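You operate a simulated robot arm through the tools that you are given. There is no shell and no other tool.

You run a simulated robot arm. Do the job below in one go: nothing can be reset, and whatever is moved stays where it is left.

Task
Drop the cream tile in the spare tub and lid it.
Fine: slide the tub in between the green box and the grey tray; once the tile is in the tub, shut the box on the other tiles.

It is judged by the outcome, as a careful person would: the job done as asked, and still so three seconds after it is handed in. It fails if anything else is knocked over, pushed out of place, dropped, spilled or broken. Lids that push on must go on centred and level and be pressed home; caps that screw on are set level and turned clockwise until they are tight.

Robot
A 7-joint arm with a two-finger parallel gripper, fixed in place. Base frame: the origin is at the foot of the arm, x ahead of it, y to its left, z up; the work surface is at about z = 88. Lengths are in cm, angles in rad, forces in N, time in s.
With the tool pointing down near the work surface it reaches from about 34 to 78 cm from the base axis. Its first joint turns from -2.897 to 2.897 rad. Payload 3.91 kg.
The TCP is the grasp point between the finger pads, 3 cm short of the fingertips. In the tool frame z runs along the fingers and y along their closing line. The gripper opens to 11 cm. The fingers are 2 cm wide and 1 cm thick; the gripper's body (4.8 by 11.2 cm) begins 5.5 cm behind the TCP.
Orientation is that of the tool frame in the base frame, as a unit quaternion [w, x, y, z]. With the fingers straight down and closing along the base's y, the tool's x points along the base's -x, its y along +y and its z along -z.

Tools
- The arm moves only by the tool arm_command. Its argument "series" is a list of rows, each a list of 7 numbers: the shift along the tool's x, y, z in m, then the turn, a rotation vector about the tool's x, y, z in rad, then the finger opening in m, from 0 to 0.11. In form: [[x, y, z, ax, ay, az, claw], ...]. A call has 1 to 20 rows; each row shifts and turns the commanded pose from where the row before left it, along the tool's axes as they then stand. Rows are played at 5 a second. More than 5 cm and 0.15 rad between two rows, or a gripper value outside its range, and nothing of the call is played. Where a pose cannot be reached the arm comes as near as it can. A force on the tool above 70 N (or 10 N above the force at the start of the call, whichever is more), or a blocked arm, ends the call early, and 0.2 s more pass. Each finger travels about 15.3 cm/s and halts on what it meets, pressing with about 40 N; the grip force reading is that of the motor and also rises with nothing between the fingers. The clock runs only during rows and for 0.2 s after the last one: add rows that do not move to give the fingers time. It gives the time, the measured TCP pose, the force on the tool (base axes), the opening and the grip force at its end, in the units of the frame above (readings bear some noise), with the torque about the TCP (base axes, N m) and any sound that the robot's microphone picked up.
- Cameras (640 x 400 px; columns grow to the right, rows downward): "scene" is fixed at [5.02, -50.12, 167.55]; the picture's right is [0.85, -0.53, 0.00], its down [-0.28, -0.45, -0.85] and it looks along [0.45, 0.72, -0.52] (base axes); focal length 317 px, centre (320, 200). "wrist" rides on the gripper at [7.7, 0.7, -11.4] in the tool frame; the picture's right is [-0.09, 1.00, 0.00], its down [-0.80, -0.07, -0.59] and it looks along [-0.59, -0.05, 0.80] (tool axes); focal length 270 px, centre (320, 200).
- camera(camera): a new picture of that camera. No time passes.
- slide_trunk(by): slides the trunk up (or, below 0, down) by that many cm; the arm rides with it, the base frame stays. It gives what a move gives, with no picture.
- pixel_to_xyz(camera, pixels): for up to 12 pixels [column, row] of the newest picture of that camera ("zoom" is the newest enlarged one), the place [x, y, z] in the base frame of the surface seen there, good to about 0.2 cm. No time passes.
- enlarge(camera, box): a new picture of the part [left, top, right, bottom] of that camera's present view, enlarged. No time passes.
- job_done(): hands the job in; it is judged then, once.

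Open the gripper and draw the arm clear of the work before you hand the job in, unless the task says otherwise.

The tools are called after "Request:" by a JSON object that holds its "op" and its "data". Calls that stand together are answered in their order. arm_command: Moves the arm, as the interface text tells. Its arguments: {"type":"object","properties":{"series":{"type":"array","items":{"type":"array","items":{"type":"number"}}}},"required":["series"]} The other tools are called the same way: slide_trunk (by) slides the trunk up or down; camera (camera) takes a picture; pixel_to_xyz (camera, pixels) gives the place of the surface under pixels of a picture; enlarge (camera, box) takes an enlarged picture of a part of a camera's view; job_done () hands the job in.

At the start:

```text
t: 0.0
position: [47.36, 6.75, 132.55]
ee_rot: [0.0, 0.0, 1.0, 0.0]
force: [-0.9, -0.2, -0.9]
ft_torque: [0.0, 0.0, 0.0]
grip_width: 10.99
grasp_force: 0.1
trunk travel left (down, up): [-55.0, 6.0]
```

scene: 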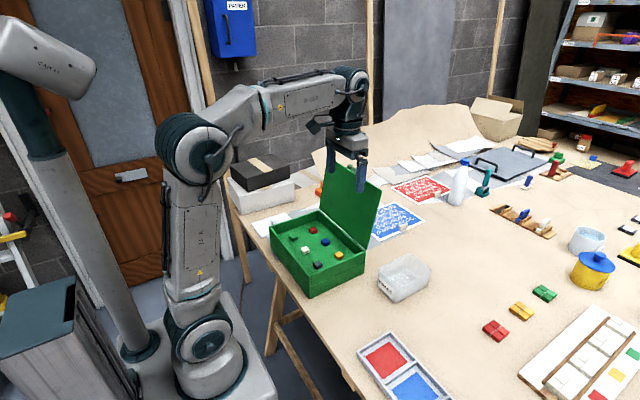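
wrist: 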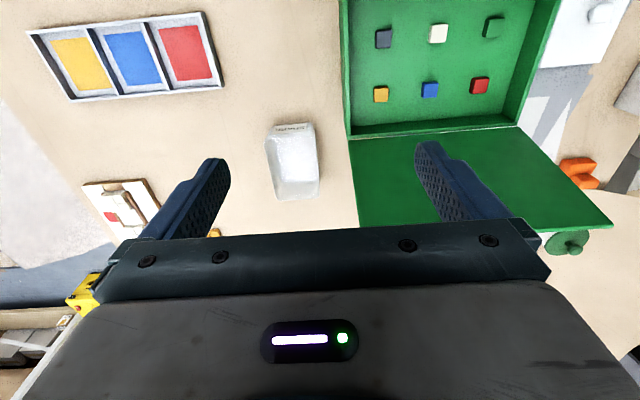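

I'll look closer at the green box, the clear tub at about (404,277), and the grey tray at about (400,370) before planning.

Request:
{"op": "enlarge", "data": {"camera": "scene", "box": [240, 150, 480, 300]}}

Request:
{"op": "enlarge", "data": {"camera": "scene", "box": [340, 250, 640, 400]}}

Request:
{"op": "enlarge", "data": {"camera": "wrist", "box": [0, 0, 640, 250]}}

Request:
{"op": "enlarge", "data": {"camera": "scene", "box": [380, 120, 640, 282]}}

```text
2.67 times, centred on (360, 225) of scene
```

zoom: 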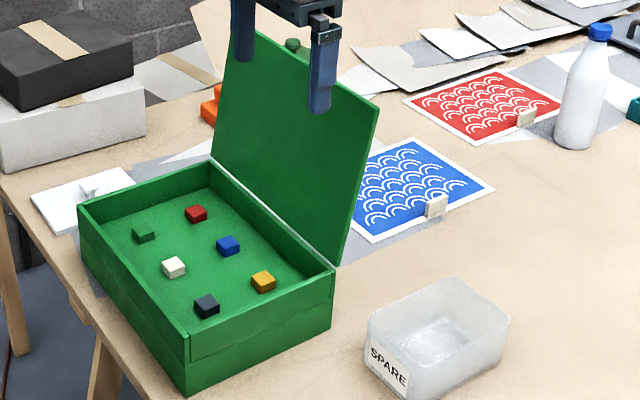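

```text
2.13 times, centred on (490, 325) of scene
```

zoom: 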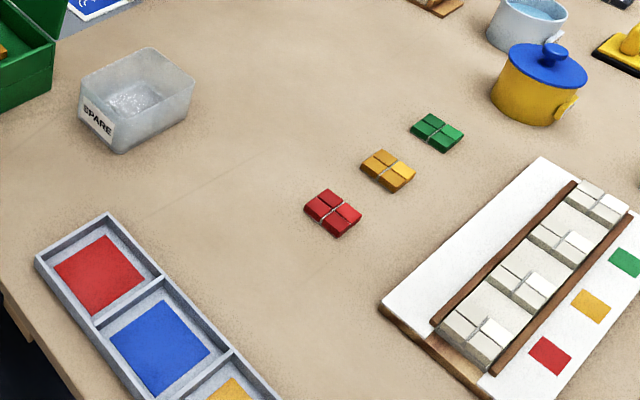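

```text
1.00 times, centred on (320, 125) of wrist (not enlarged: the box is as wide or as high as the picture)
```

zoom: 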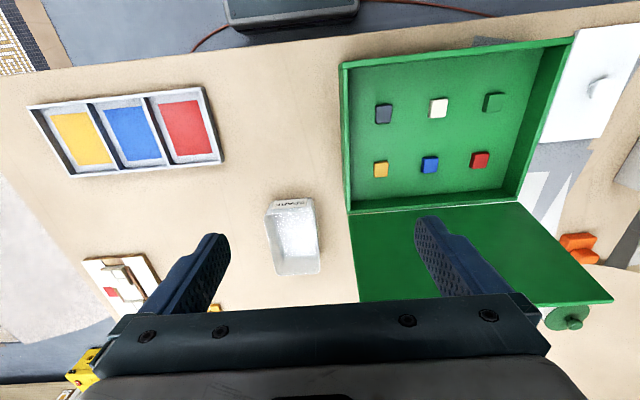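

```text
2.46 times, centred on (510, 201) of scene
```

zoom: 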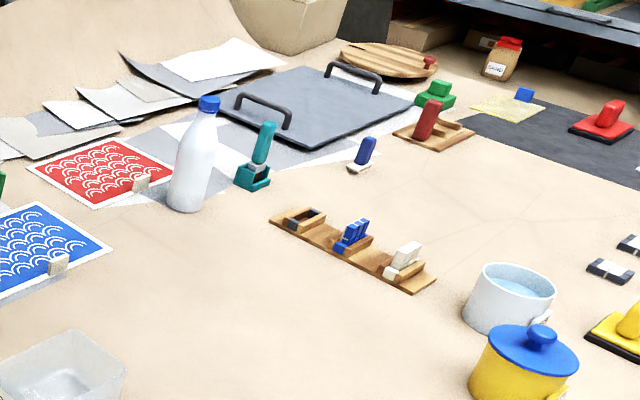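

The tub marked SPARE is at (404,277). A white flat piece with a handle lies left of the green box at about (270,222), which may be its lid, so I zoom in on both and measure.

Request:
{"op": "enlarge", "data": {"camera": "scene", "box": [225, 190, 305, 240]}}

Request:
{"op": "enlarge", "data": {"camera": "wrist", "box": [540, 0, 640, 180]}}

Request:
{"op": "enlarge", "data": {"camera": "scene", "box": [360, 240, 456, 300]}}

Request:
{"op": "pixel_to_xyz", "data": {"camera": "wrist", "pixels": [[276, 126], [311, 124], [317, 198], [277, 200], [295, 165], [347, 3], [350, 133], [518, 120], [440, 33], [493, 28], [381, 38], [480, 86]]}}

```text
8.00 times, centred on (265, 215) of scene
```

zoom: 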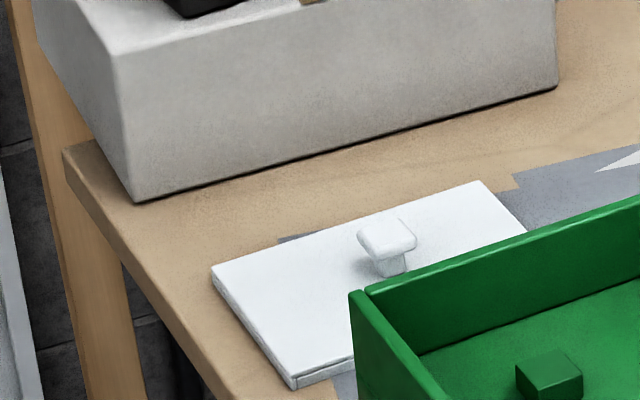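

```text
2.22 times, centred on (590, 90) of wrist
```

zoom: 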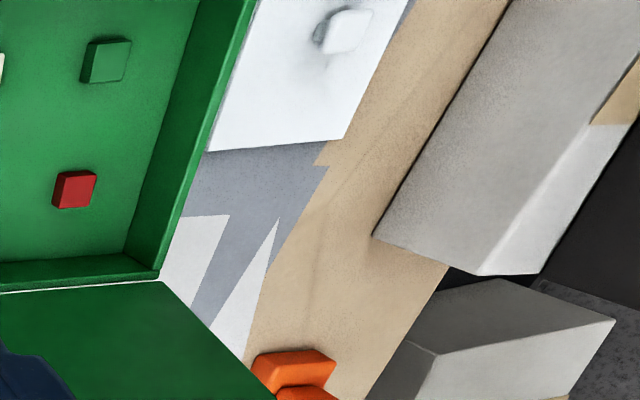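

```text
6.67 times, centred on (408, 270) of scene
```

zoom: 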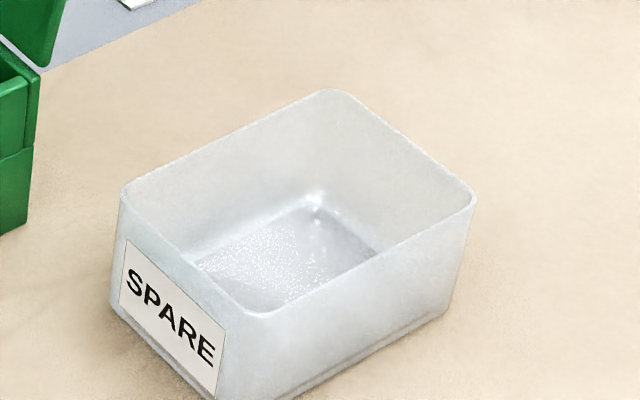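

```text
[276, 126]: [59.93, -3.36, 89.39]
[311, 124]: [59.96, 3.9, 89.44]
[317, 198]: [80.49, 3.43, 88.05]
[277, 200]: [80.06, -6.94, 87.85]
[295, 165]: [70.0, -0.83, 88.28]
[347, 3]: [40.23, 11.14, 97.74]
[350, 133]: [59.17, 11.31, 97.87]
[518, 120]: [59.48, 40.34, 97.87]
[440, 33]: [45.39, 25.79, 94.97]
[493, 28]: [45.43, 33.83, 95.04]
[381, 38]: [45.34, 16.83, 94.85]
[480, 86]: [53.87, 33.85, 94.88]
```

Measuring the tub in the current zoom: rim corners near (128,190), (325,93), (472,195), (250,310), base and floor.

Request:
{"op": "pixel_to_xyz", "data": {"camera": "zoom", "pixels": [[126, 190], [325, 91], [474, 192], [250, 311], [230, 140], [400, 140], [360, 252], [180, 250], [280, 260], [114, 305], [215, 395], [445, 310]]}}

Request:
{"op": "pixel_to_xyz", "data": {"camera": "scene", "pixels": [[252, 223], [285, 213], [262, 238], [273, 220], [275, 222], [358, 343], [390, 335], [420, 370], [386, 376], [291, 237], [305, 251], [321, 263]]}}

```text
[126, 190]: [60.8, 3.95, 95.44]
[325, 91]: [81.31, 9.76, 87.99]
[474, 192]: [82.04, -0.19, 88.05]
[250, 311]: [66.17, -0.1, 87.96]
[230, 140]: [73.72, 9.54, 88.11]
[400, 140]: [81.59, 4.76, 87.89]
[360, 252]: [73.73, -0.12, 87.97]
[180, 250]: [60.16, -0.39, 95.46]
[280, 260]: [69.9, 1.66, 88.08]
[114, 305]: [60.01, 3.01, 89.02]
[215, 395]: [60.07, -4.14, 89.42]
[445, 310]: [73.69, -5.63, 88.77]
```

```text
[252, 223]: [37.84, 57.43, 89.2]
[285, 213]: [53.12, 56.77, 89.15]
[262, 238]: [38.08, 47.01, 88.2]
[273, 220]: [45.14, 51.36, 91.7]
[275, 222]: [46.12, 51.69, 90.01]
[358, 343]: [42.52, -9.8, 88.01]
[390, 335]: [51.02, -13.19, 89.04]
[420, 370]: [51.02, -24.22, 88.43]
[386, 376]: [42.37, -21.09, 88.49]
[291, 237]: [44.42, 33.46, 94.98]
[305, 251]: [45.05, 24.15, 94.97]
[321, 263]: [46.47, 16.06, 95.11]
```

The white lid (about x 37.5–53.5, y 46.5–57) matches the tub footprint in size. Now I measure the green box's lid, knob, floor and the cream tile at about (305,250), plus the tray.

Request:
{"op": "enlarge", "data": {"camera": "scene", "box": [290, 150, 402, 220]}}

Request:
{"op": "pixel_to_xyz", "data": {"camera": "scene", "pixels": [[322, 209], [329, 164], [380, 189], [366, 246], [350, 167], [345, 200], [305, 250], [310, 257], [300, 262], [311, 294], [364, 258], [364, 272]]}}

Request:
{"op": "enlarge", "data": {"camera": "scene", "box": [264, 205, 376, 275]}}

```text
5.71 times, centred on (346, 185) of scene
```

zoom: 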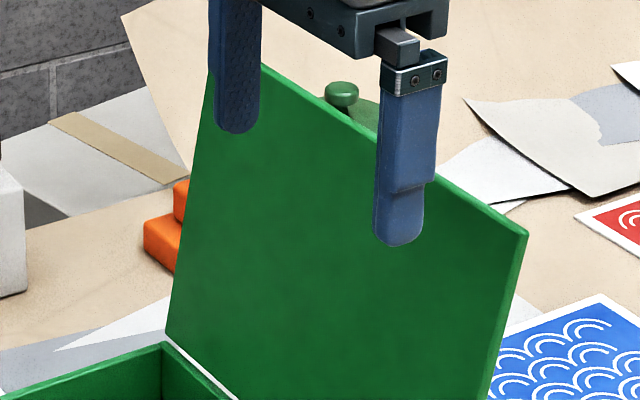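

```text
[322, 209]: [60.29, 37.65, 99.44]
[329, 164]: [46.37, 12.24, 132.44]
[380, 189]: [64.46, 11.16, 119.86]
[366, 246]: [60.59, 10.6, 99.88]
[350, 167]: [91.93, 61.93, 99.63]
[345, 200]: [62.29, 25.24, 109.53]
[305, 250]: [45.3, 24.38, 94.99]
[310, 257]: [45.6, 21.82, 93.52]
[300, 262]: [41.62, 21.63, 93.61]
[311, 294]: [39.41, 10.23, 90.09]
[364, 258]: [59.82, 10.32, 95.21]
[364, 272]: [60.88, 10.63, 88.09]
```

```text
5.71 times, centred on (320, 240) of scene
```

zoom: 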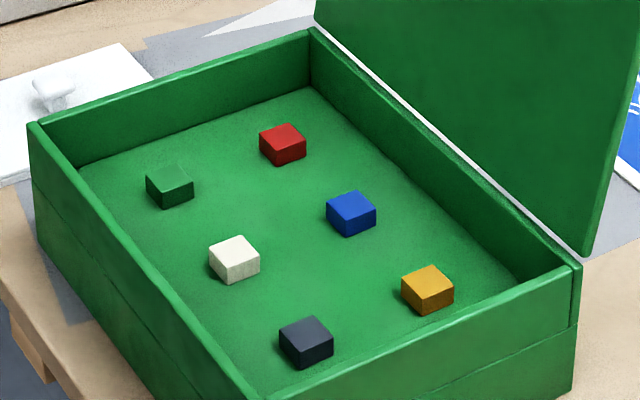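

The lid of the green box leans back slightly past vertical (hinge about x 60, z 98; top edge about x 64.5, z 120). I check what the green knob behind it is, at wrist (570,243) and zoom (342,92).

Request:
{"op": "pixel_to_xyz", "data": {"camera": "wrist", "pixels": [[567, 241], [580, 236], [555, 247], [600, 222], [370, 290], [597, 90], [570, 30], [600, 137], [640, 20], [555, 130], [579, 165], [575, 178]]}}

Request:
{"op": "enlarge", "data": {"camera": "wrist", "box": [480, 100, 640, 300]}}

```text
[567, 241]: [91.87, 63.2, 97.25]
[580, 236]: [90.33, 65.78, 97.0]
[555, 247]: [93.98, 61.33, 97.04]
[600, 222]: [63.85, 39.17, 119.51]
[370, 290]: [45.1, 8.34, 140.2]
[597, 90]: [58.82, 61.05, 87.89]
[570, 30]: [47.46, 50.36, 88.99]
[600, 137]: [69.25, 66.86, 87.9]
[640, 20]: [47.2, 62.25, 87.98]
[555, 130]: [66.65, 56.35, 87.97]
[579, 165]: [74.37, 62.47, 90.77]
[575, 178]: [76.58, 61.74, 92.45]
```

```text
2.00 times, centred on (560, 200) of wrist
```

zoom: 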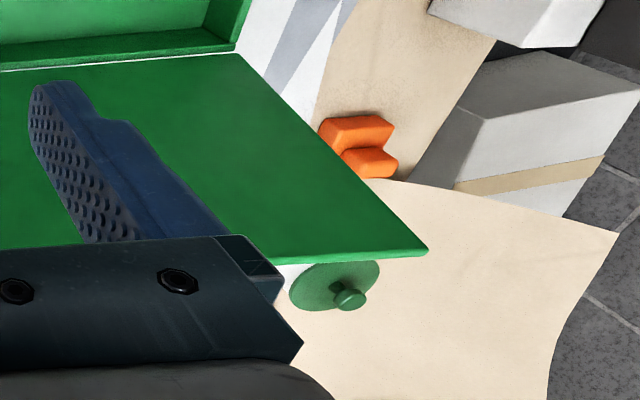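

The green knob belongs to a separate round lid on the table at (92,63), not to the box. Now a close wrist view of the tub around (295,165) and of the tray for exact edges.

Request:
{"op": "enlarge", "data": {"camera": "wrist", "box": [215, 110, 375, 210]}}

Request:
{"op": "pixel_to_xyz", "data": {"camera": "zoom", "pixels": [[204, 65], [390, 55], [236, 355], [410, 355], [230, 70], [370, 65], [207, 150], [400, 150], [310, 60], [310, 90], [320, 200], [330, 350]]}}

Request:
{"op": "pixel_to_xyz", "data": {"camera": "wrist", "pixels": [[29, 35], [204, 13], [223, 86], [74, 101], [148, 18], [150, 95], [352, 120], [349, 60], [347, 20], [420, 3], [430, 128], [543, 60]]}}

```text
4.00 times, centred on (295, 160) of wrist
```

zoom: 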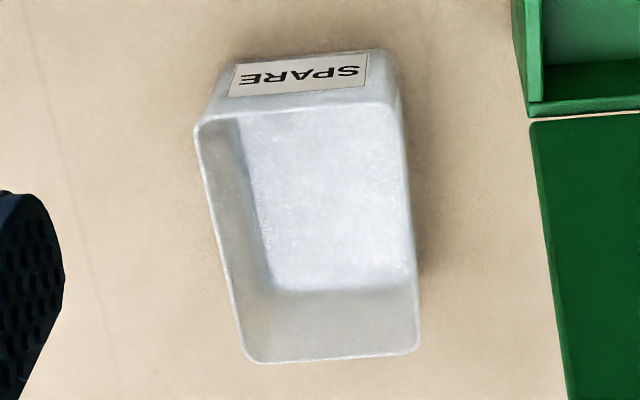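

```text
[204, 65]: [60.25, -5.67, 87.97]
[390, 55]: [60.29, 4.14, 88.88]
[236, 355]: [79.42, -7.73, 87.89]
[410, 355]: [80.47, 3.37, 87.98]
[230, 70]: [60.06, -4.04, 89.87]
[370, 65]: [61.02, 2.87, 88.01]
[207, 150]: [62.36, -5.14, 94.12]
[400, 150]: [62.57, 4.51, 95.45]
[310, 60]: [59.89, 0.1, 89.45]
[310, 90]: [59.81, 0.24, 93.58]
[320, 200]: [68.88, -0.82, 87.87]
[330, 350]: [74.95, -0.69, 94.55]
```

```text
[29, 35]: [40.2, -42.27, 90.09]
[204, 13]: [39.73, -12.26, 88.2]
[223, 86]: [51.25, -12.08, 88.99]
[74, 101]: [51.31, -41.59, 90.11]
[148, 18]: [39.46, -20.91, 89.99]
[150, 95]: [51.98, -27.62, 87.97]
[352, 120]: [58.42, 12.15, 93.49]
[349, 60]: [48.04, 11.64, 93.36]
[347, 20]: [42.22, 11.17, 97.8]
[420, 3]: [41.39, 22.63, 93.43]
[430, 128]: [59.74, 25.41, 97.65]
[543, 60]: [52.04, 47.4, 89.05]
```

The tub spans about x 60–75, y −5.1 to 4.7 with rim at z 95.5; the tray occupies y < −12, and the box starts at y about 10.3. I move the open gripper over the tub's centre (67.5, −0.2) and come down to about z 107 for a closer look.

Request:
{"op": "arm_command", "data": {"series": [[-0.04, -0.014, 0, 0, 0, 0, 0.11], [-0.04, -0.014, 0, 0, 0, 0, 0.11], [-0.04, -0.014, 0, 0, 0, 0, 0.11], [-0.04, -0.014, 0, 0, 0, 0, 0.11], [-0.04, -0.014, 0, 0, 0, 0, 0.11], [0, 0, 0.04, 0, 0, 0, 0.11], [0, 0, 0.04, 0, 0, 0, 0.11], [0, 0, 0.04, 0, 0, 0, 0.11], [0, 0, 0.04, 0, 0, 0, 0.11], [0, 0, 0.04, 0, 0, 0, 0.11], [0, 0, 0.04, 0, 0, 0, 0.11], [0, 0, 0, 0, 0, 0, 0.11]]}}

Request:
{"op": "camera", "data": {"camera": "scene"}}

Request:
{"op": "camera", "data": {"camera": "wrist"}}

```text
t: 2.6
position: [66.0, 0.19, 108.2]
ee_rot: [0.0, 0.0, 1.0, 0.0]
force: [0.5, 0.3, 0.2]
ft_torque: [-0.01, -0.02, -0.02]
grip_width: 10.99
grasp_force: 0.1
out of reach, approached as far as the arm can: row 5
trunk travel left (down, up): [-55.0, 6.0]
```

```text
taken
```

scene: 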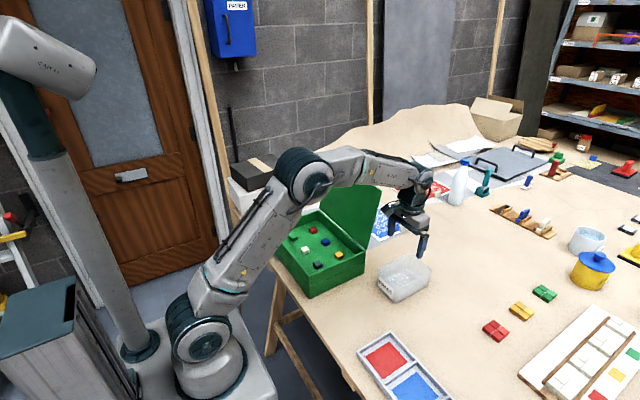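

```text
taken
```

wrist: 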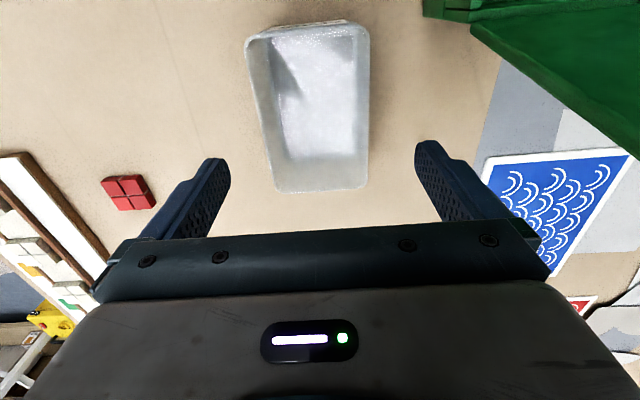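

The TCP is at (66.0, 0.19, 108.2). I measure the tub rim in this nearer wrist picture: corners near (248,40), (366,30), (367,186), (280,191).

Request:
{"op": "enlarge", "data": {"camera": "wrist", "box": [180, 10, 460, 185]}}

Request:
{"op": "pixel_to_xyz", "data": {"camera": "wrist", "pixels": [[250, 70], [256, 100], [368, 70], [368, 100], [368, 150], [264, 140], [300, 36], [330, 34], [320, 189], [350, 187], [320, 100], [272, 175]]}}

```text
2.29 times, centred on (320, 98) of wrist
```

zoom: 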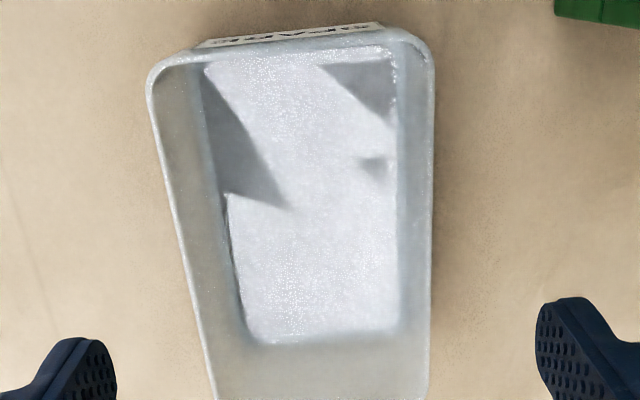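

```text
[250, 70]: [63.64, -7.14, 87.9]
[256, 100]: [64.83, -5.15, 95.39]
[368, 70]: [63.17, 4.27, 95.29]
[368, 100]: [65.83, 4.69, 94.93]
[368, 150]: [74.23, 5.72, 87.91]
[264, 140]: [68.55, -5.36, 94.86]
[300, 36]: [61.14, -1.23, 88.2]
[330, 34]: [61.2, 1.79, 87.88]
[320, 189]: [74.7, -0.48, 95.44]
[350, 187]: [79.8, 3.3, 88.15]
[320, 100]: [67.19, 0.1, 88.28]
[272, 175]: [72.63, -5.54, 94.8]
```

Rim spans y ≈ −5.25 to 4.65 and the near wall is at x ≈ 60. I'll slide it by hooking both fingers (opened 4 cm) inside against the near wall and drawing it toward me; first narrow the fingers, shift y by −0.5 and lower inside to TCP z ≈ 92.4.

Request:
{"op": "arm_command", "data": {"series": [[0, -0.005, 0, 0, 0, 0, 0.04], [0, 0, 0.02, 0, 0, 0, 0.04], [0, 0, 0.03, 0, 0, 0, 0.04], [0, 0, 0.03, 0, 0, 0, 0.04], [0, 0, 0.03, 0, 0, 0, 0.04], [0, 0, 0.02, 0, 0, 0, 0.04], [0, 0, 0.015, 0, 0, 0, 0.04], [0, 0, 0.013, 0, 0, 0, 0.04], [0, 0, 0, 0, 0, 0, 0.04]]}}

Request:
{"op": "camera", "data": {"camera": "wrist"}}

Request:
{"op": "enlarge", "data": {"camera": "scene", "box": [340, 210, 468, 310]}}

```text
t: 4.6
position: [65.92, -0.37, 92.33]
ee_rot: [0.0, 0.0, 1.0, 0.0]
force: [0.7, -0.2, 0.0]
ft_torque: [0.0, 0.01, 0.03]
grip_width: 4.0
grasp_force: 0.1
trunk travel left (down, up): [-55.0, 6.0]
```

```text
taken
```

wrist: 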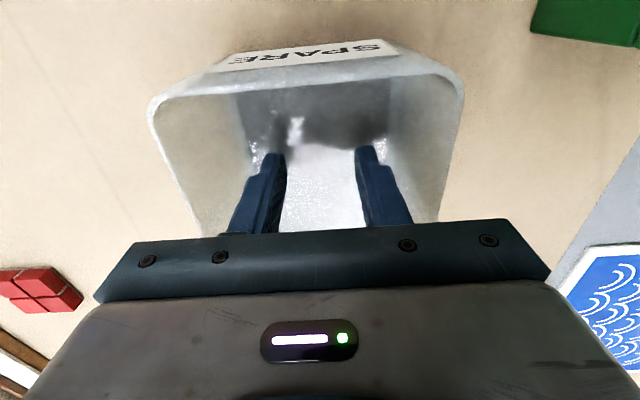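

```text
4.00 times, centred on (404, 260) of scene
```

zoom: 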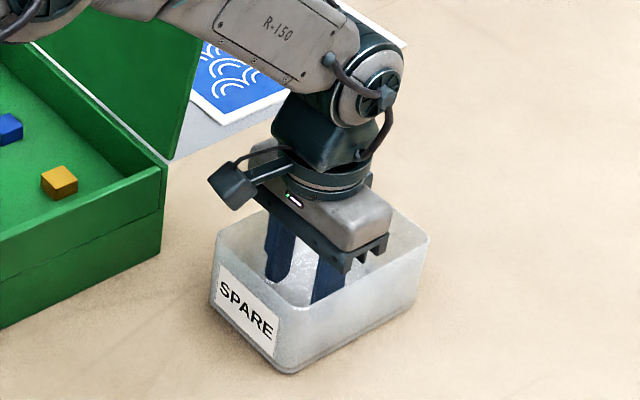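

Fingers are inside the tub touching nothing (force ~0). I now draw slowly toward −x (tool +x), first 3.5 cm to near contact and then about 14 cm of sliding, then check.

Request:
{"op": "arm_command", "data": {"series": [[0.015, 0, 0, 0, 0, 0, 0.04], [0.015, 0, 0, 0, 0, 0, 0.04], [0.008, 0, 0, 0, 0, 0, 0.04], [0.008, 0, 0, 0, 0, 0, 0.04], [0.01, 0, 0, 0, 0, 0, 0.04], [0.01, 0, 0, 0, 0, 0, 0.04], [0.01, 0, 0, 0, 0, 0, 0.04], [0.012, 0, 0, 0, 0, 0, 0.04], [0.012, 0, 0, 0, 0, 0, 0.04], [0.012, 0, 0, 0, 0, 0, 0.04], [0.012, 0, 0, 0, 0, 0, 0.04], [0.012, 0, 0, 0, 0, 0, 0.04], [0.012, 0, 0, 0, 0, 0, 0.04], [0.012, 0, 0, 0, 0, 0, 0.04], [0.01, 0, 0, 0, 0, 0, 0.04], [0.008, 0, 0, 0, 0, 0, 0.04], [0.006, 0, 0, 0, 0, 0, 0.04], [0, 0, 0, 0, 0, 0, 0.04]]}}

Request:
{"op": "camera", "data": {"camera": "scene"}}

Request:
{"op": "camera", "data": {"camera": "wrist"}}

```text
t: 8.4
position: [47.51, -0.36, 92.28]
ee_rot: [0.0, 0.001, 1.0, 0.0]
force: [-0.4, -0.1, 0.1]
ft_torque: [0.02, 0.02, 0.0]
grip_width: 4.03
grasp_force: 0.0
trunk travel left (down, up): [-55.0, 6.0]
```

```text
taken
```

scene: 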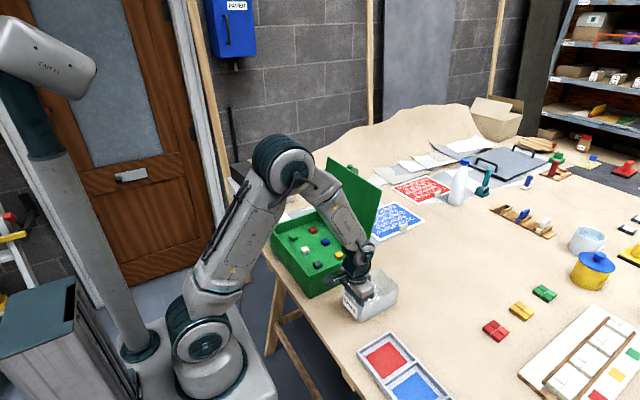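

```text
taken
```

wrist: 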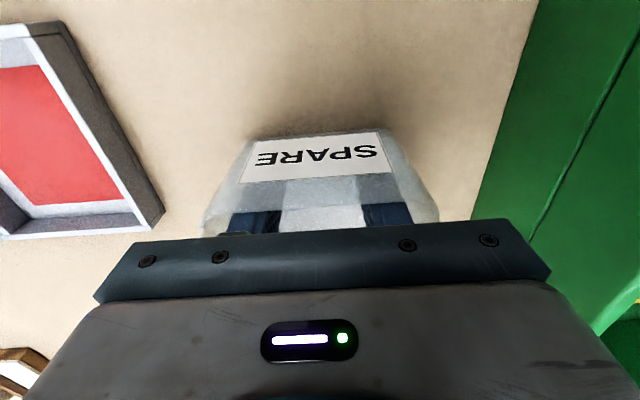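

The tub is following. I measure the label wall at wrist (315,157) and the tub, box and tray edges to see how much farther it must go.

Request:
{"op": "pixel_to_xyz", "data": {"camera": "wrist", "pixels": [[260, 165], [370, 165], [315, 150], [250, 140], [385, 140], [163, 212], [90, 80], [470, 215], [530, 60], [410, 160], [230, 180]]}}

Request:
{"op": "enlarge", "data": {"camera": "scene", "box": [300, 240, 460, 340]}}

```text
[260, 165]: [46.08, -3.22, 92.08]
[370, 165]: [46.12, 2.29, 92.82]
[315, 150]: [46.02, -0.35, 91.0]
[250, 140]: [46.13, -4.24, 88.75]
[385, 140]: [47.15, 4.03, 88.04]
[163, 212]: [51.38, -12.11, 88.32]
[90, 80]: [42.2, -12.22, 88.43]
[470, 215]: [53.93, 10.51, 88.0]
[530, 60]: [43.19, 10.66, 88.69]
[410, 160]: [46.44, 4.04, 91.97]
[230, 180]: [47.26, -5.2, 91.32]
```

```text
4.00 times, centred on (380, 290) of scene
```

zoom: 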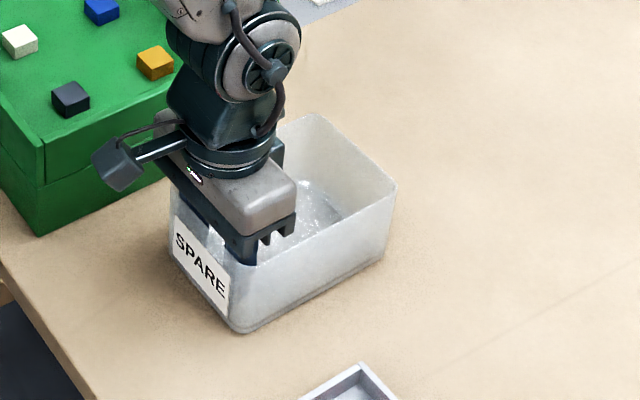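

The near wall is now at x 46.1 with the tub square; gap edges are y −12.1 (tray) and 10.5 (box). I pull another 5.6 cm so the tub sits at x ≈ 40.5–55.5, between both, then ease back off the wall slightly.

Request:
{"op": "arm_command", "data": {"series": [[0.006, 0, 0, 0, 0, 0, 0.04], [0.01, 0, 0, 0, 0, 0, 0.04], [0.01, 0, 0, 0, 0, 0, 0.04], [0.01, 0, 0, 0, 0, 0, 0.04], [0.01, 0, 0, 0, 0, 0, 0.04], [0.006, 0, 0, 0, 0, 0, 0.04], [0.004, 0, 0, 0, 0, 0, 0.04], [0, 0, 0, 0, 0, 0, 0.04], [-0.01, 0, 0, 0, 0, 0, 0.04], [-0.01, 0, 0, 0, 0, 0, 0.04], [0, 0, 0, 0, 0, 0, 0.04]]}}

Request:
{"op": "camera", "data": {"camera": "wrist"}}

Request:
{"op": "camera", "data": {"camera": "scene"}}

```text
t: 10.8
position: [43.98, -0.42, 92.35]
ee_rot: [0.0, 0.0, 1.0, 0.0]
force: [-0.3, 0.1, -0.1]
ft_torque: [0.0, 0.04, 0.0]
grip_width: 3.99
grasp_force: 0.0
trunk travel left (down, up): [-55.0, 6.0]
```

```text
taken
```

wrist: 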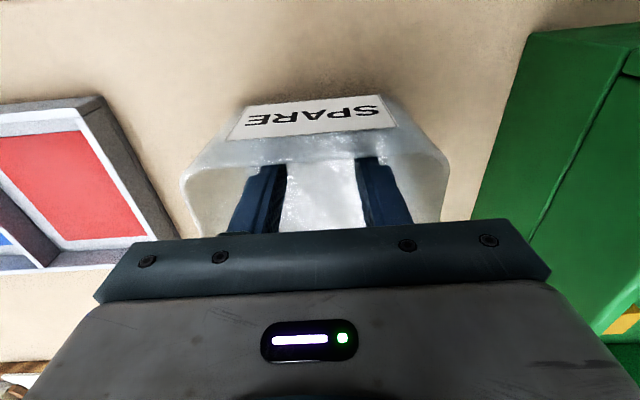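

```text
taken
```

scene: 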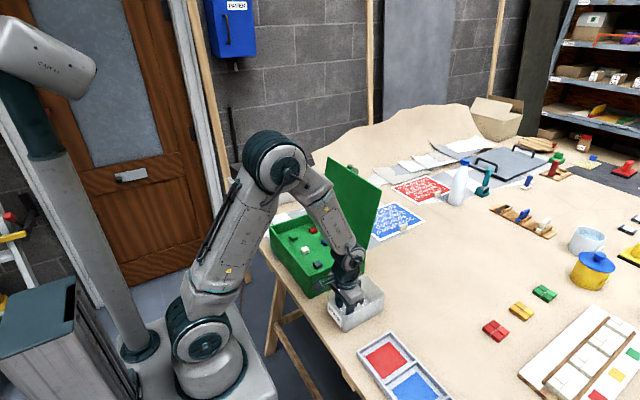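

The tub is in place between box and tray. I check its near wall position, then raise the gripper straight out.

Request:
{"op": "pixel_to_xyz", "data": {"camera": "wrist", "pixels": [[250, 120], [390, 110], [320, 115], [240, 136], [395, 125], [175, 235], [100, 97], [470, 215], [530, 40]]}}

Request:
{"op": "arm_command", "data": {"series": [[0, 0, -0.02, 0, 0, 0, 0.04], [0, 0, -0.04, 0, 0, 0, 0.04], [0, 0, -0.04, 0, 0, 0, 0.04], [0, 0, -0.04, 0, 0, 0, 0.04], [0, 0, -0.04, 0, 0, 0, 0.04], [0, 0.03, -0.04, 0, 0, 0, 0.04], [-0.003, 0.04, 0, 0, 0, 0, 0.04], [-0.003, 0.04, 0, 0, 0, 0, 0.04], [-0.003, 0.04, 0, 0, 0, 0, 0.04], [-0.003, 0.04, 0, 0, 0, 0, 0.04], [-0.003, 0.04, 0, 0, 0, 0, 0.04], [0, 0.03, 0, 0, 0, 0, 0.04], [0, 0, 0, 0, 0, 0, 0.04]]}}

Request:
{"op": "camera", "data": {"camera": "wrist"}}

Request:
{"op": "camera", "data": {"camera": "scene"}}

```text
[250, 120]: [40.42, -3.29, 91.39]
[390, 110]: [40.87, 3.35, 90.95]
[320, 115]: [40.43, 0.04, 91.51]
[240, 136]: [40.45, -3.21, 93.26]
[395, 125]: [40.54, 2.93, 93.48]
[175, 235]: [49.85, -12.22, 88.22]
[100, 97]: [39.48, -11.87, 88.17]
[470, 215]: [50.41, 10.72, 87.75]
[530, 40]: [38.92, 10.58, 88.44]
```

```text
t: 13.6
position: [45.34, 25.84, 114.43]
ee_rot: [0.001, 0.0, 1.0, 0.001]
force: [-0.1, -0.2, -0.3]
ft_torque: [-0.02, 0.0, 0.01]
grip_width: 4.01
grasp_force: 0.0
trunk travel left (down, up): [-55.0, 6.0]
```

```text
taken
```

wrist: 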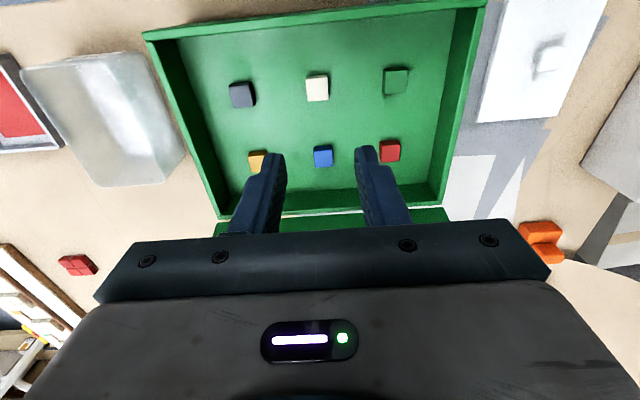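

```text
taken
```

scene: 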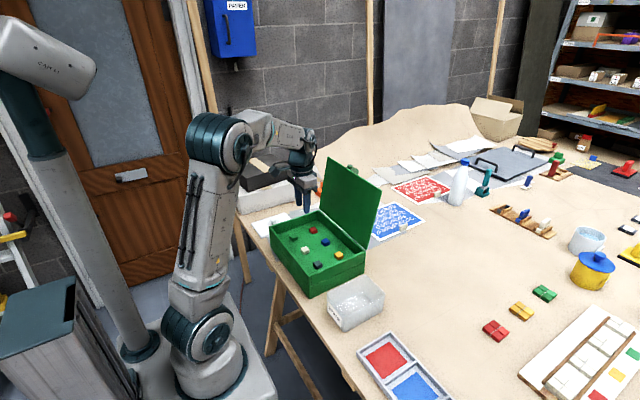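

The gripper is above the box; the cream tile is at wrist (317,87). I enlarge and measure its edges.

Request:
{"op": "enlarge", "data": {"camera": "wrist", "box": [269, 57, 365, 117]}}

Request:
{"op": "pixel_to_xyz", "data": {"camera": "wrist", "pixels": [[308, 77], [327, 76], [310, 98], [327, 98], [317, 87], [300, 110], [335, 110], [115, 70], [60, 100], [150, 90], [110, 120], [100, 180]]}}

Request:
{"op": "enlarge", "data": {"camera": "scene", "box": [296, 260, 416, 340]}}

```text
6.67 times, centred on (317, 87) of wrist
```

zoom: 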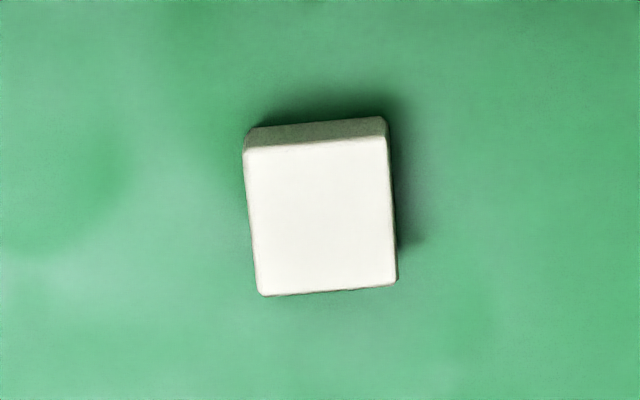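

```text
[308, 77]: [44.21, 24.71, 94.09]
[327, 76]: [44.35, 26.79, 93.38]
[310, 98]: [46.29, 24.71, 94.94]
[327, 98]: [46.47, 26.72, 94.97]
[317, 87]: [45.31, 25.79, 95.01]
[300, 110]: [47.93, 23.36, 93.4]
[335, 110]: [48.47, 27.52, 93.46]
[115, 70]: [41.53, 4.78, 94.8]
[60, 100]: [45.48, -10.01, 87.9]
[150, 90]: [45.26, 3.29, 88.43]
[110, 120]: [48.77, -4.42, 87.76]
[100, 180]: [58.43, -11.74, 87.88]
```

```text
5.00 times, centred on (356, 300) of scene
```

zoom: 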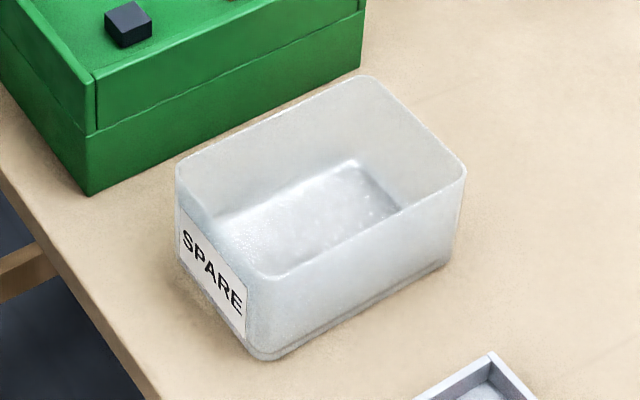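

The tile (2.1 × 2 cm, z 93.4–95, centre (45.35, 25.75)) sits between the fingers' line. I go down 17.6 cm so the fingertips end just above the box floor, then close.

Request:
{"op": "arm_command", "data": {"series": [[0, 0, 0.03, 0, 0, 0, 0.04], [0, 0, 0.04, 0, 0, 0, 0.04], [0, 0, 0.04, 0, 0, 0, 0.04], [0, 0, 0.03, 0, 0, 0, 0.04], [0, 0, 0.02, 0, 0, 0, 0.04], [0, 0, 0.01, 0, 0, 0, 0.04], [0, 0, 0.006, 0, 0, 0, 0.04], [0, 0, 0, 0, 0, 0, 0.04]]}}

Request:
{"op": "camera", "data": {"camera": "wrist"}}

Request:
{"op": "enlarge", "data": {"camera": "scene", "box": [264, 205, 376, 275]}}

```text
t: 15.4
position: [45.48, 25.61, 96.74]
ee_rot: [-0.001, 0.0, 1.0, 0.0]
force: [0.6, 0.4, 1.3]
ft_torque: [-0.01, 0.01, 0.03]
grip_width: 3.99
grasp_force: 0.1
trunk travel left (down, up): [-55.0, 6.0]
```

```text
taken
```

wrist: 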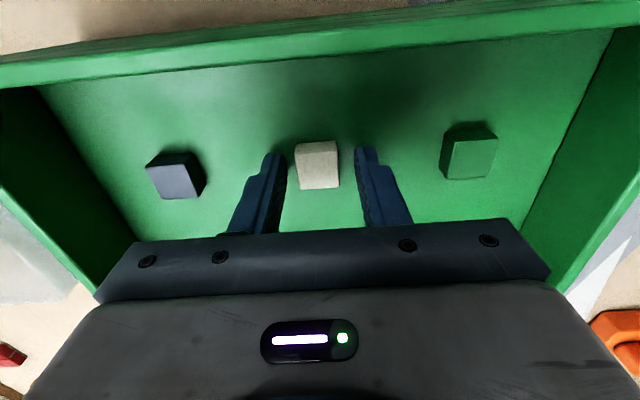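

```text
5.71 times, centred on (320, 240) of scene
```

zoom: 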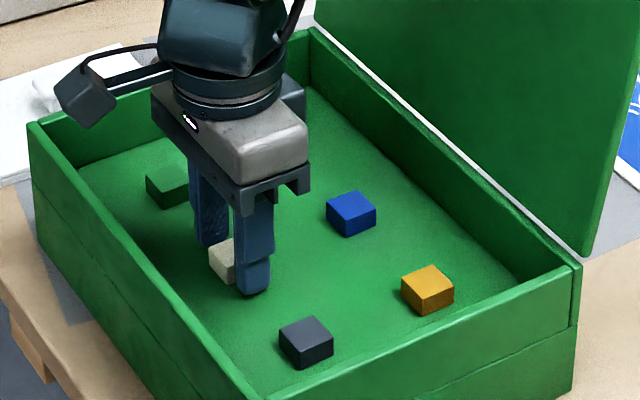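

Both fingers straddle the tile at (317,165). I verify tile versus fingertip positions before closing.

Request:
{"op": "pixel_to_xyz", "data": {"camera": "wrist", "pixels": [[298, 146], [334, 145], [303, 185], [338, 184], [318, 165], [274, 158], [366, 152], [283, 165], [358, 160]]}}

```text
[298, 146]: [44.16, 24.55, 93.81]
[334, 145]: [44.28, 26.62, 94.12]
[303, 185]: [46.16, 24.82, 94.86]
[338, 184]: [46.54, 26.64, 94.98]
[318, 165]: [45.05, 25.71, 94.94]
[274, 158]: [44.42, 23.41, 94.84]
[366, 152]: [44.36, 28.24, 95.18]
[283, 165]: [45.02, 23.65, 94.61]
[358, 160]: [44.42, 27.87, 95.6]
```

Tile and pads line up. I close the fingers on it and lift slightly.

Request:
{"op": "arm_command", "data": {"series": [[0, 0, 0, 0, 0, 0, 0.02], [0, 0, 0, 0, 0, 0, 0.01], [0, 0, 0, 0, 0, 0, 0.01], [0, 0, -0.01, 0, 0, 0, 0.01], [0, 0, -0.03, 0, 0, 0, 0.01], [0, 0, -0.04, 0, 0, 0, 0.01], [0, 0, -0.04, 0, 0, 0, 0.01], [0, 0, 0, 0, 0, 0, 0.01]]}}

Request:
{"op": "camera", "data": {"camera": "wrist"}}

Request:
{"op": "enlarge", "data": {"camera": "scene", "box": [264, 180, 392, 260]}}

```text
t: 17.2
position: [45.36, 25.69, 108.72]
ee_rot: [0.0, 0.001, 1.0, 0.0]
force: [0.0, 0.9, 0.1]
ft_torque: [0.04, 0.01, -0.01]
grip_width: 1.0
grasp_force: 0.1
trunk travel left (down, up): [-55.0, 6.0]
```

```text
taken
```

wrist: 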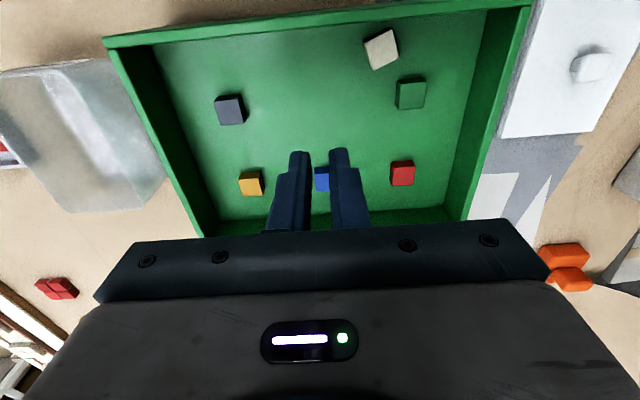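

```text
5.00 times, centred on (328, 220) of scene
```

zoom: 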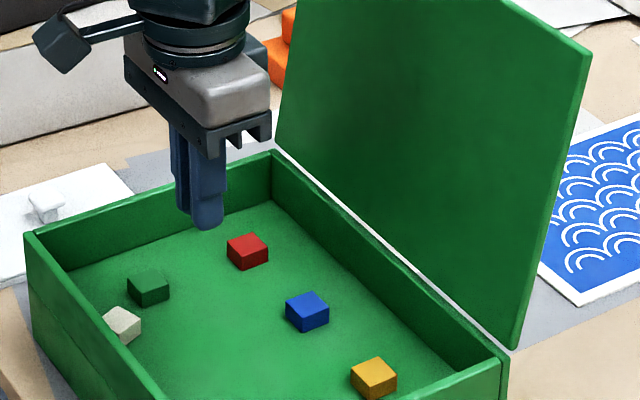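

The grip failed: the reading is 1.0 cm opening and the tile slipped out to (380,48) in the wrist view, still inside the box. I measure where it lies and check that the other tiles haven't moved.

Request:
{"op": "enlarge", "data": {"camera": "wrist", "box": [332, 18, 428, 78]}}

Request:
{"op": "pixel_to_xyz", "data": {"camera": "wrist", "pixels": [[365, 43], [389, 31], [375, 68], [397, 56], [381, 49], [410, 92], [229, 110], [250, 183], [402, 172], [350, 30], [400, 12], [320, 18]]}}

Request:
{"op": "enlarge", "data": {"camera": "scene", "box": [270, 220, 334, 260]}}

```text
6.67 times, centred on (380, 48) of wrist
```

zoom: 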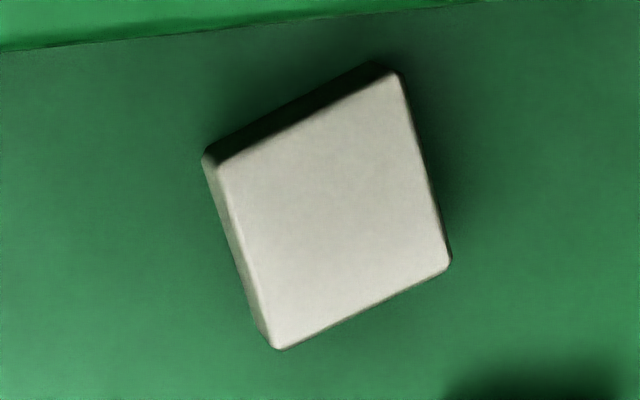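

```text
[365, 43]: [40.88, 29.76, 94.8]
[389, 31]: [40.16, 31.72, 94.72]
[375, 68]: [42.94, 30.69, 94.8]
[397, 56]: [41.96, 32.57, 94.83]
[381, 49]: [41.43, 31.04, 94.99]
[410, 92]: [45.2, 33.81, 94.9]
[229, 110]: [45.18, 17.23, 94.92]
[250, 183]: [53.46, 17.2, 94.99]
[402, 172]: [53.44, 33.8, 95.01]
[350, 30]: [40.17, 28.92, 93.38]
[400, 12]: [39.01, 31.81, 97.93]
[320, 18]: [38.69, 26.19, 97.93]
```

```text
10.00 times, centred on (302, 240) of scene
```

zoom: 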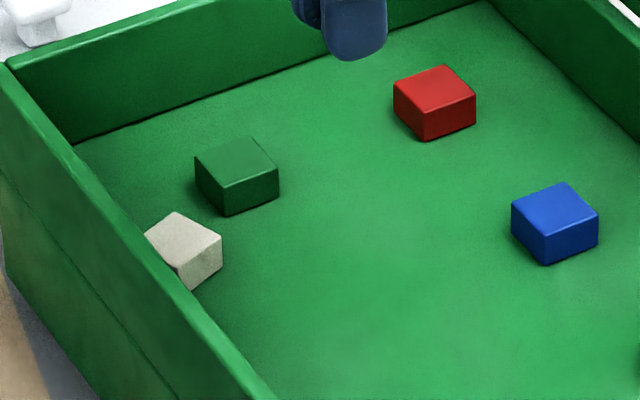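

The tile now lies flat at about (41.5, 31.2), turned about 22°, near the near wall; the other tiles haven't moved. I measure the near wall's inner edge in the wrist view to know the finger clearance.

Request:
{"op": "pixel_to_xyz", "data": {"camera": "wrist", "pixels": [[380, 8], [380, 12], [380, 15], [380, 17], [380, 19], [380, 21], [380, 23], [440, 15], [440, 12], [300, 24], [300, 28], [300, 32]]}}

```text
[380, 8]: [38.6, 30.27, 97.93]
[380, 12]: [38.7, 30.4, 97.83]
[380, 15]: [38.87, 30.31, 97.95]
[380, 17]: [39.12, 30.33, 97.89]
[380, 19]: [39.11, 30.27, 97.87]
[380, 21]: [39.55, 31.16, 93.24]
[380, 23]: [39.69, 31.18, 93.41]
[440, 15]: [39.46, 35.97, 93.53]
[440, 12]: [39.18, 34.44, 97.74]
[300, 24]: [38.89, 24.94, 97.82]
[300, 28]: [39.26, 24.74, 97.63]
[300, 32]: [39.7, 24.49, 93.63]
```

The near wall's inner face is at x ≈ 39.4. Before retrying I look at the fingertip shape closely to understand why the tile slipped.

Request:
{"op": "enlarge", "data": {"camera": "scene", "box": [286, 190, 334, 230]}}

Request:
{"op": "enlarge", "data": {"camera": "wrist", "box": [256, 140, 384, 240]}}

```text
10.00 times, centred on (310, 210) of scene
```

zoom: 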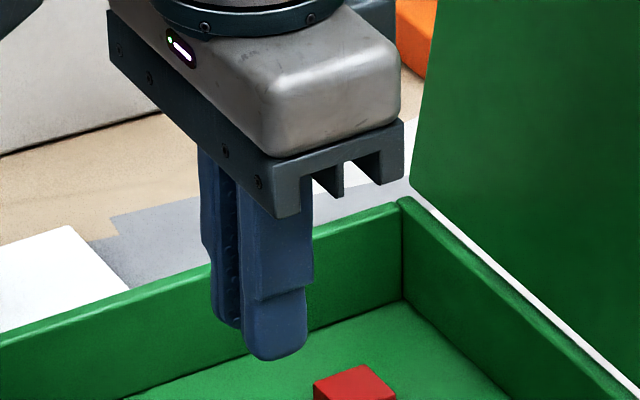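

```text
4.00 times, centred on (320, 190) of wrist
```

zoom: 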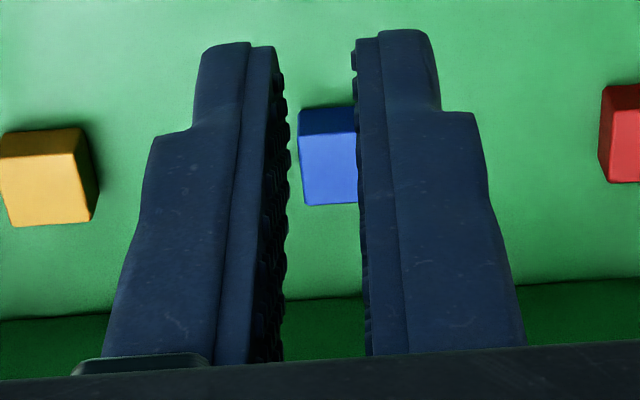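

The pads reach the tips, so the likely fault was the fast close and quick lift. I'll turn the gripper about 20.5° to match the tile, centre over (41.7, 31.35), open 3.4 cm, and check alignment from close above.

Request:
{"op": "arm_command", "data": {"series": [[0.018, 0.028, 0, 0, 0, 0, 0.034], [0.0183, 0.0287, 0, 0, 0, 0, 0.034], [0, 0, 0, 0, 0, -0.12, 0.034], [0, 0, 0, 0, 0, -0.12, 0.034], [0, 0, 0, 0, 0, -0.118, 0.034], [0, 0, 0.02, 0, 0, 0, 0.034], [0, 0, 0.02, 0, 0, 0, 0.034], [0, 0, 0.02, 0, 0, 0, 0.034], [0, 0, 0, 0, 0, 0, 0.034]]}}

Request:
{"op": "camera", "data": {"camera": "wrist"}}

Request:
{"op": "enlarge", "data": {"camera": "scene", "box": [260, 200, 356, 260]}}

```text
t: 19.2
position: [41.86, 31.23, 102.68]
ee_rot: [0.0, -0.178, 0.984, -0.001]
force: [-0.5, -0.9, 0.4]
ft_torque: [0.01, -0.01, 0.02]
grip_width: 3.37
grasp_force: 0.1
trunk travel left (down, up): [-55.0, 6.0]
```

```text
taken
```

wrist: 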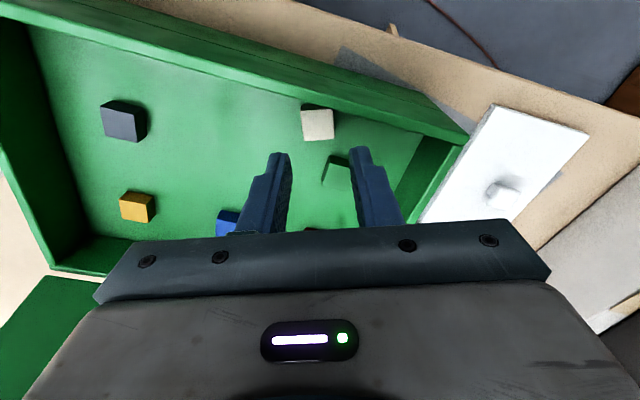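

```text
6.67 times, centred on (308, 230) of scene
```

zoom: 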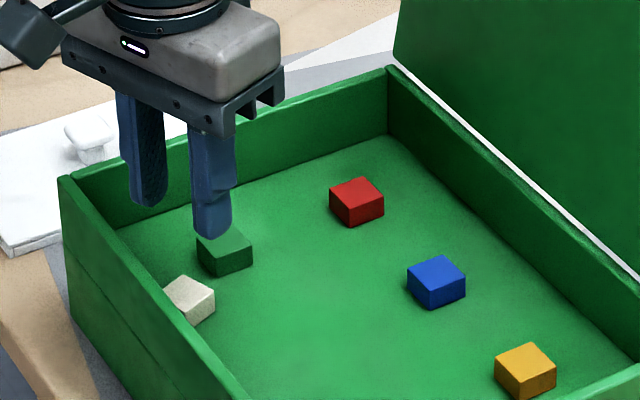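

In the wrist view the tile at (317,124) looks square with the fingers. I enlarge to compute its exact offset and angle in the gripper's frame.

Request:
{"op": "enlarge", "data": {"camera": "wrist", "box": [269, 94, 365, 154]}}

Request:
{"op": "pixel_to_xyz", "data": {"camera": "wrist", "pixels": [[306, 114], [331, 111], [308, 138], [331, 137], [318, 125], [345, 175]]}}

```text
6.67 times, centred on (317, 124) of wrist
```

zoom: 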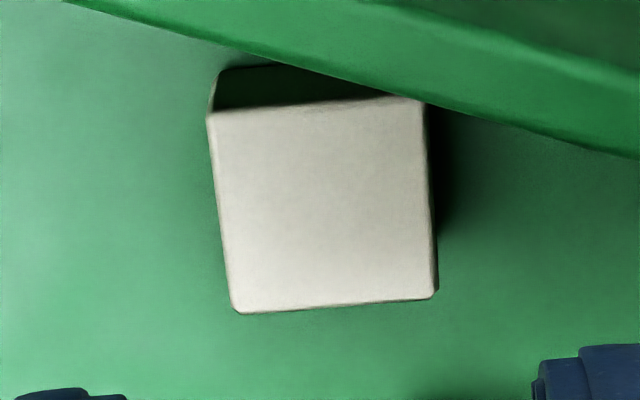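

```text
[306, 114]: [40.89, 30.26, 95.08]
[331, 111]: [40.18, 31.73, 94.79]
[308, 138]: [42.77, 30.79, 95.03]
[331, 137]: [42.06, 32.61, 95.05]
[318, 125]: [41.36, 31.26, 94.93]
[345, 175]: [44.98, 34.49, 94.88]
```

Computed in the gripper frame the tile is square (0°), off-centre only 0.4 cm toward the wall as planned and −0.07 across. I go down 6.1 cm and then close in small steps without lifting yet.

Request:
{"op": "arm_command", "data": {"series": [[0, 0, 0.02, 0, 0, 0, 0.034], [0, 0, 0.02, 0, 0, 0, 0.034], [0, 0, 0.012, 0, 0, 0, 0.034], [0, 0, 0.006, 0, 0, 0, 0.034], [0, 0, 0.003, 0, 0, 0, 0.034], [0, 0, 0, 0, 0, 0, 0.034], [0, 0, 0, 0, 0, 0, 0.03], [0, 0, 0, 0, 0, 0, 0.027], [0, 0, 0, 0, 0, 0, 0.025], [0, 0, 0, 0, 0, 0, 0.024], [0, 0, 0, 0, 0, 0, 0.023], [0, 0, 0, 0, 0, 0, 0.022], [0, 0, 0, 0, 0, 0, 0.021], [0, 0, 0, 0, 0, 0, 0.021]]}}

Request:
{"op": "camera", "data": {"camera": "wrist"}}

Request:
{"op": "enlarge", "data": {"camera": "scene", "box": [260, 200, 356, 260]}}

```text
t: 22.2
position: [41.89, 31.33, 96.65]
ee_rot: [0.0, -0.178, 0.984, 0.0]
force: [-0.1, -0.5, 0.3]
ft_torque: [0.01, 0.01, -0.04]
grip_width: 2.24
grasp_force: 40.0
trunk travel left (down, up): [-55.0, 6.0]
```

```text
taken
```

wrist: 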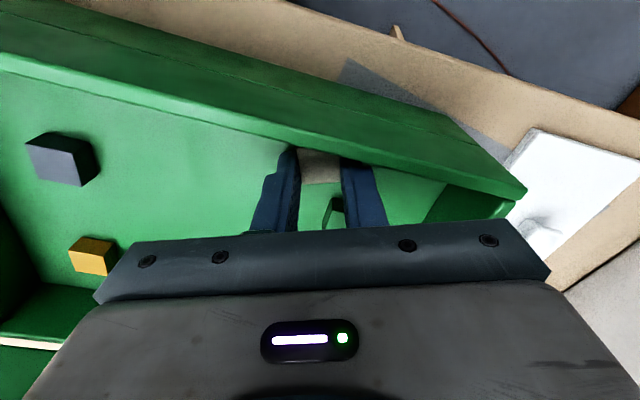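

```text
6.67 times, centred on (308, 230) of scene
```

zoom: 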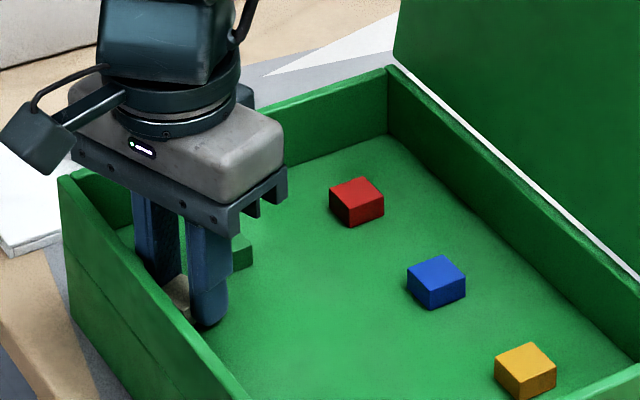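

The tile is held: opening 2.24 cm at 40 N. I lift slowly and check it stays.

Request:
{"op": "arm_command", "data": {"series": [[0, 0, -0.002, 0, 0, 0, 0.02], [0, 0, -0.004, 0, 0, 0, 0.02], [0, 0, -0.008, 0, 0, 0, 0.02], [0, 0, -0.012, 0, 0, 0, 0.02], [0, 0, -0.015, 0, 0, 0, 0.02], [0, 0, -0.018, 0, 0, 0, 0.02], [0, 0, -0.018, 0, 0, 0, 0.02], [0, 0, -0.018, 0, 0, 0, 0.02], [0, 0, -0.012, 0, 0, 0, 0.02], [0, 0, 0, 0, 0, 0, 0.02]]}}

Request:
{"op": "camera", "data": {"camera": "wrist"}}

Request:
{"op": "enlarge", "data": {"camera": "scene", "box": [260, 180, 356, 260]}}

```text
t: 24.4
position: [41.86, 31.27, 107.47]
ee_rot: [0.0, -0.178, 0.984, 0.0]
force: [0.0, 0.8, -0.6]
ft_torque: [-0.01, 0.04, 0.02]
grip_width: 2.22
grasp_force: 39.8
trunk travel left (down, up): [-55.0, 6.0]
```

```text
taken
```

wrist: 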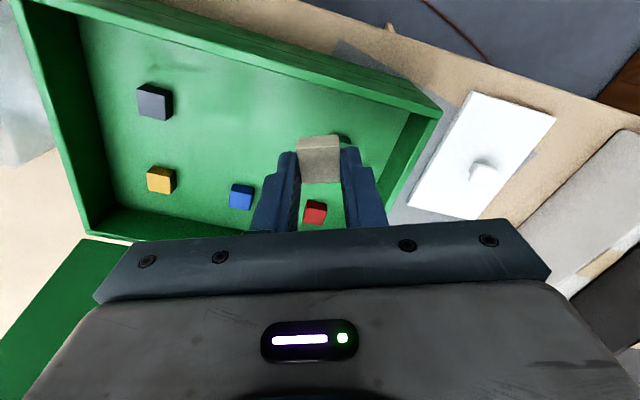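

```text
5.00 times, centred on (308, 220) of scene
```

zoom: 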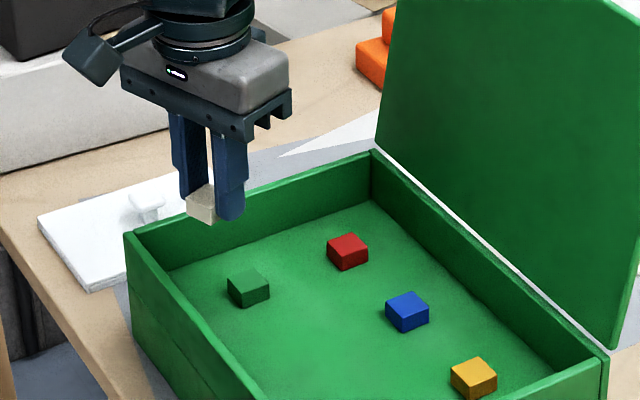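

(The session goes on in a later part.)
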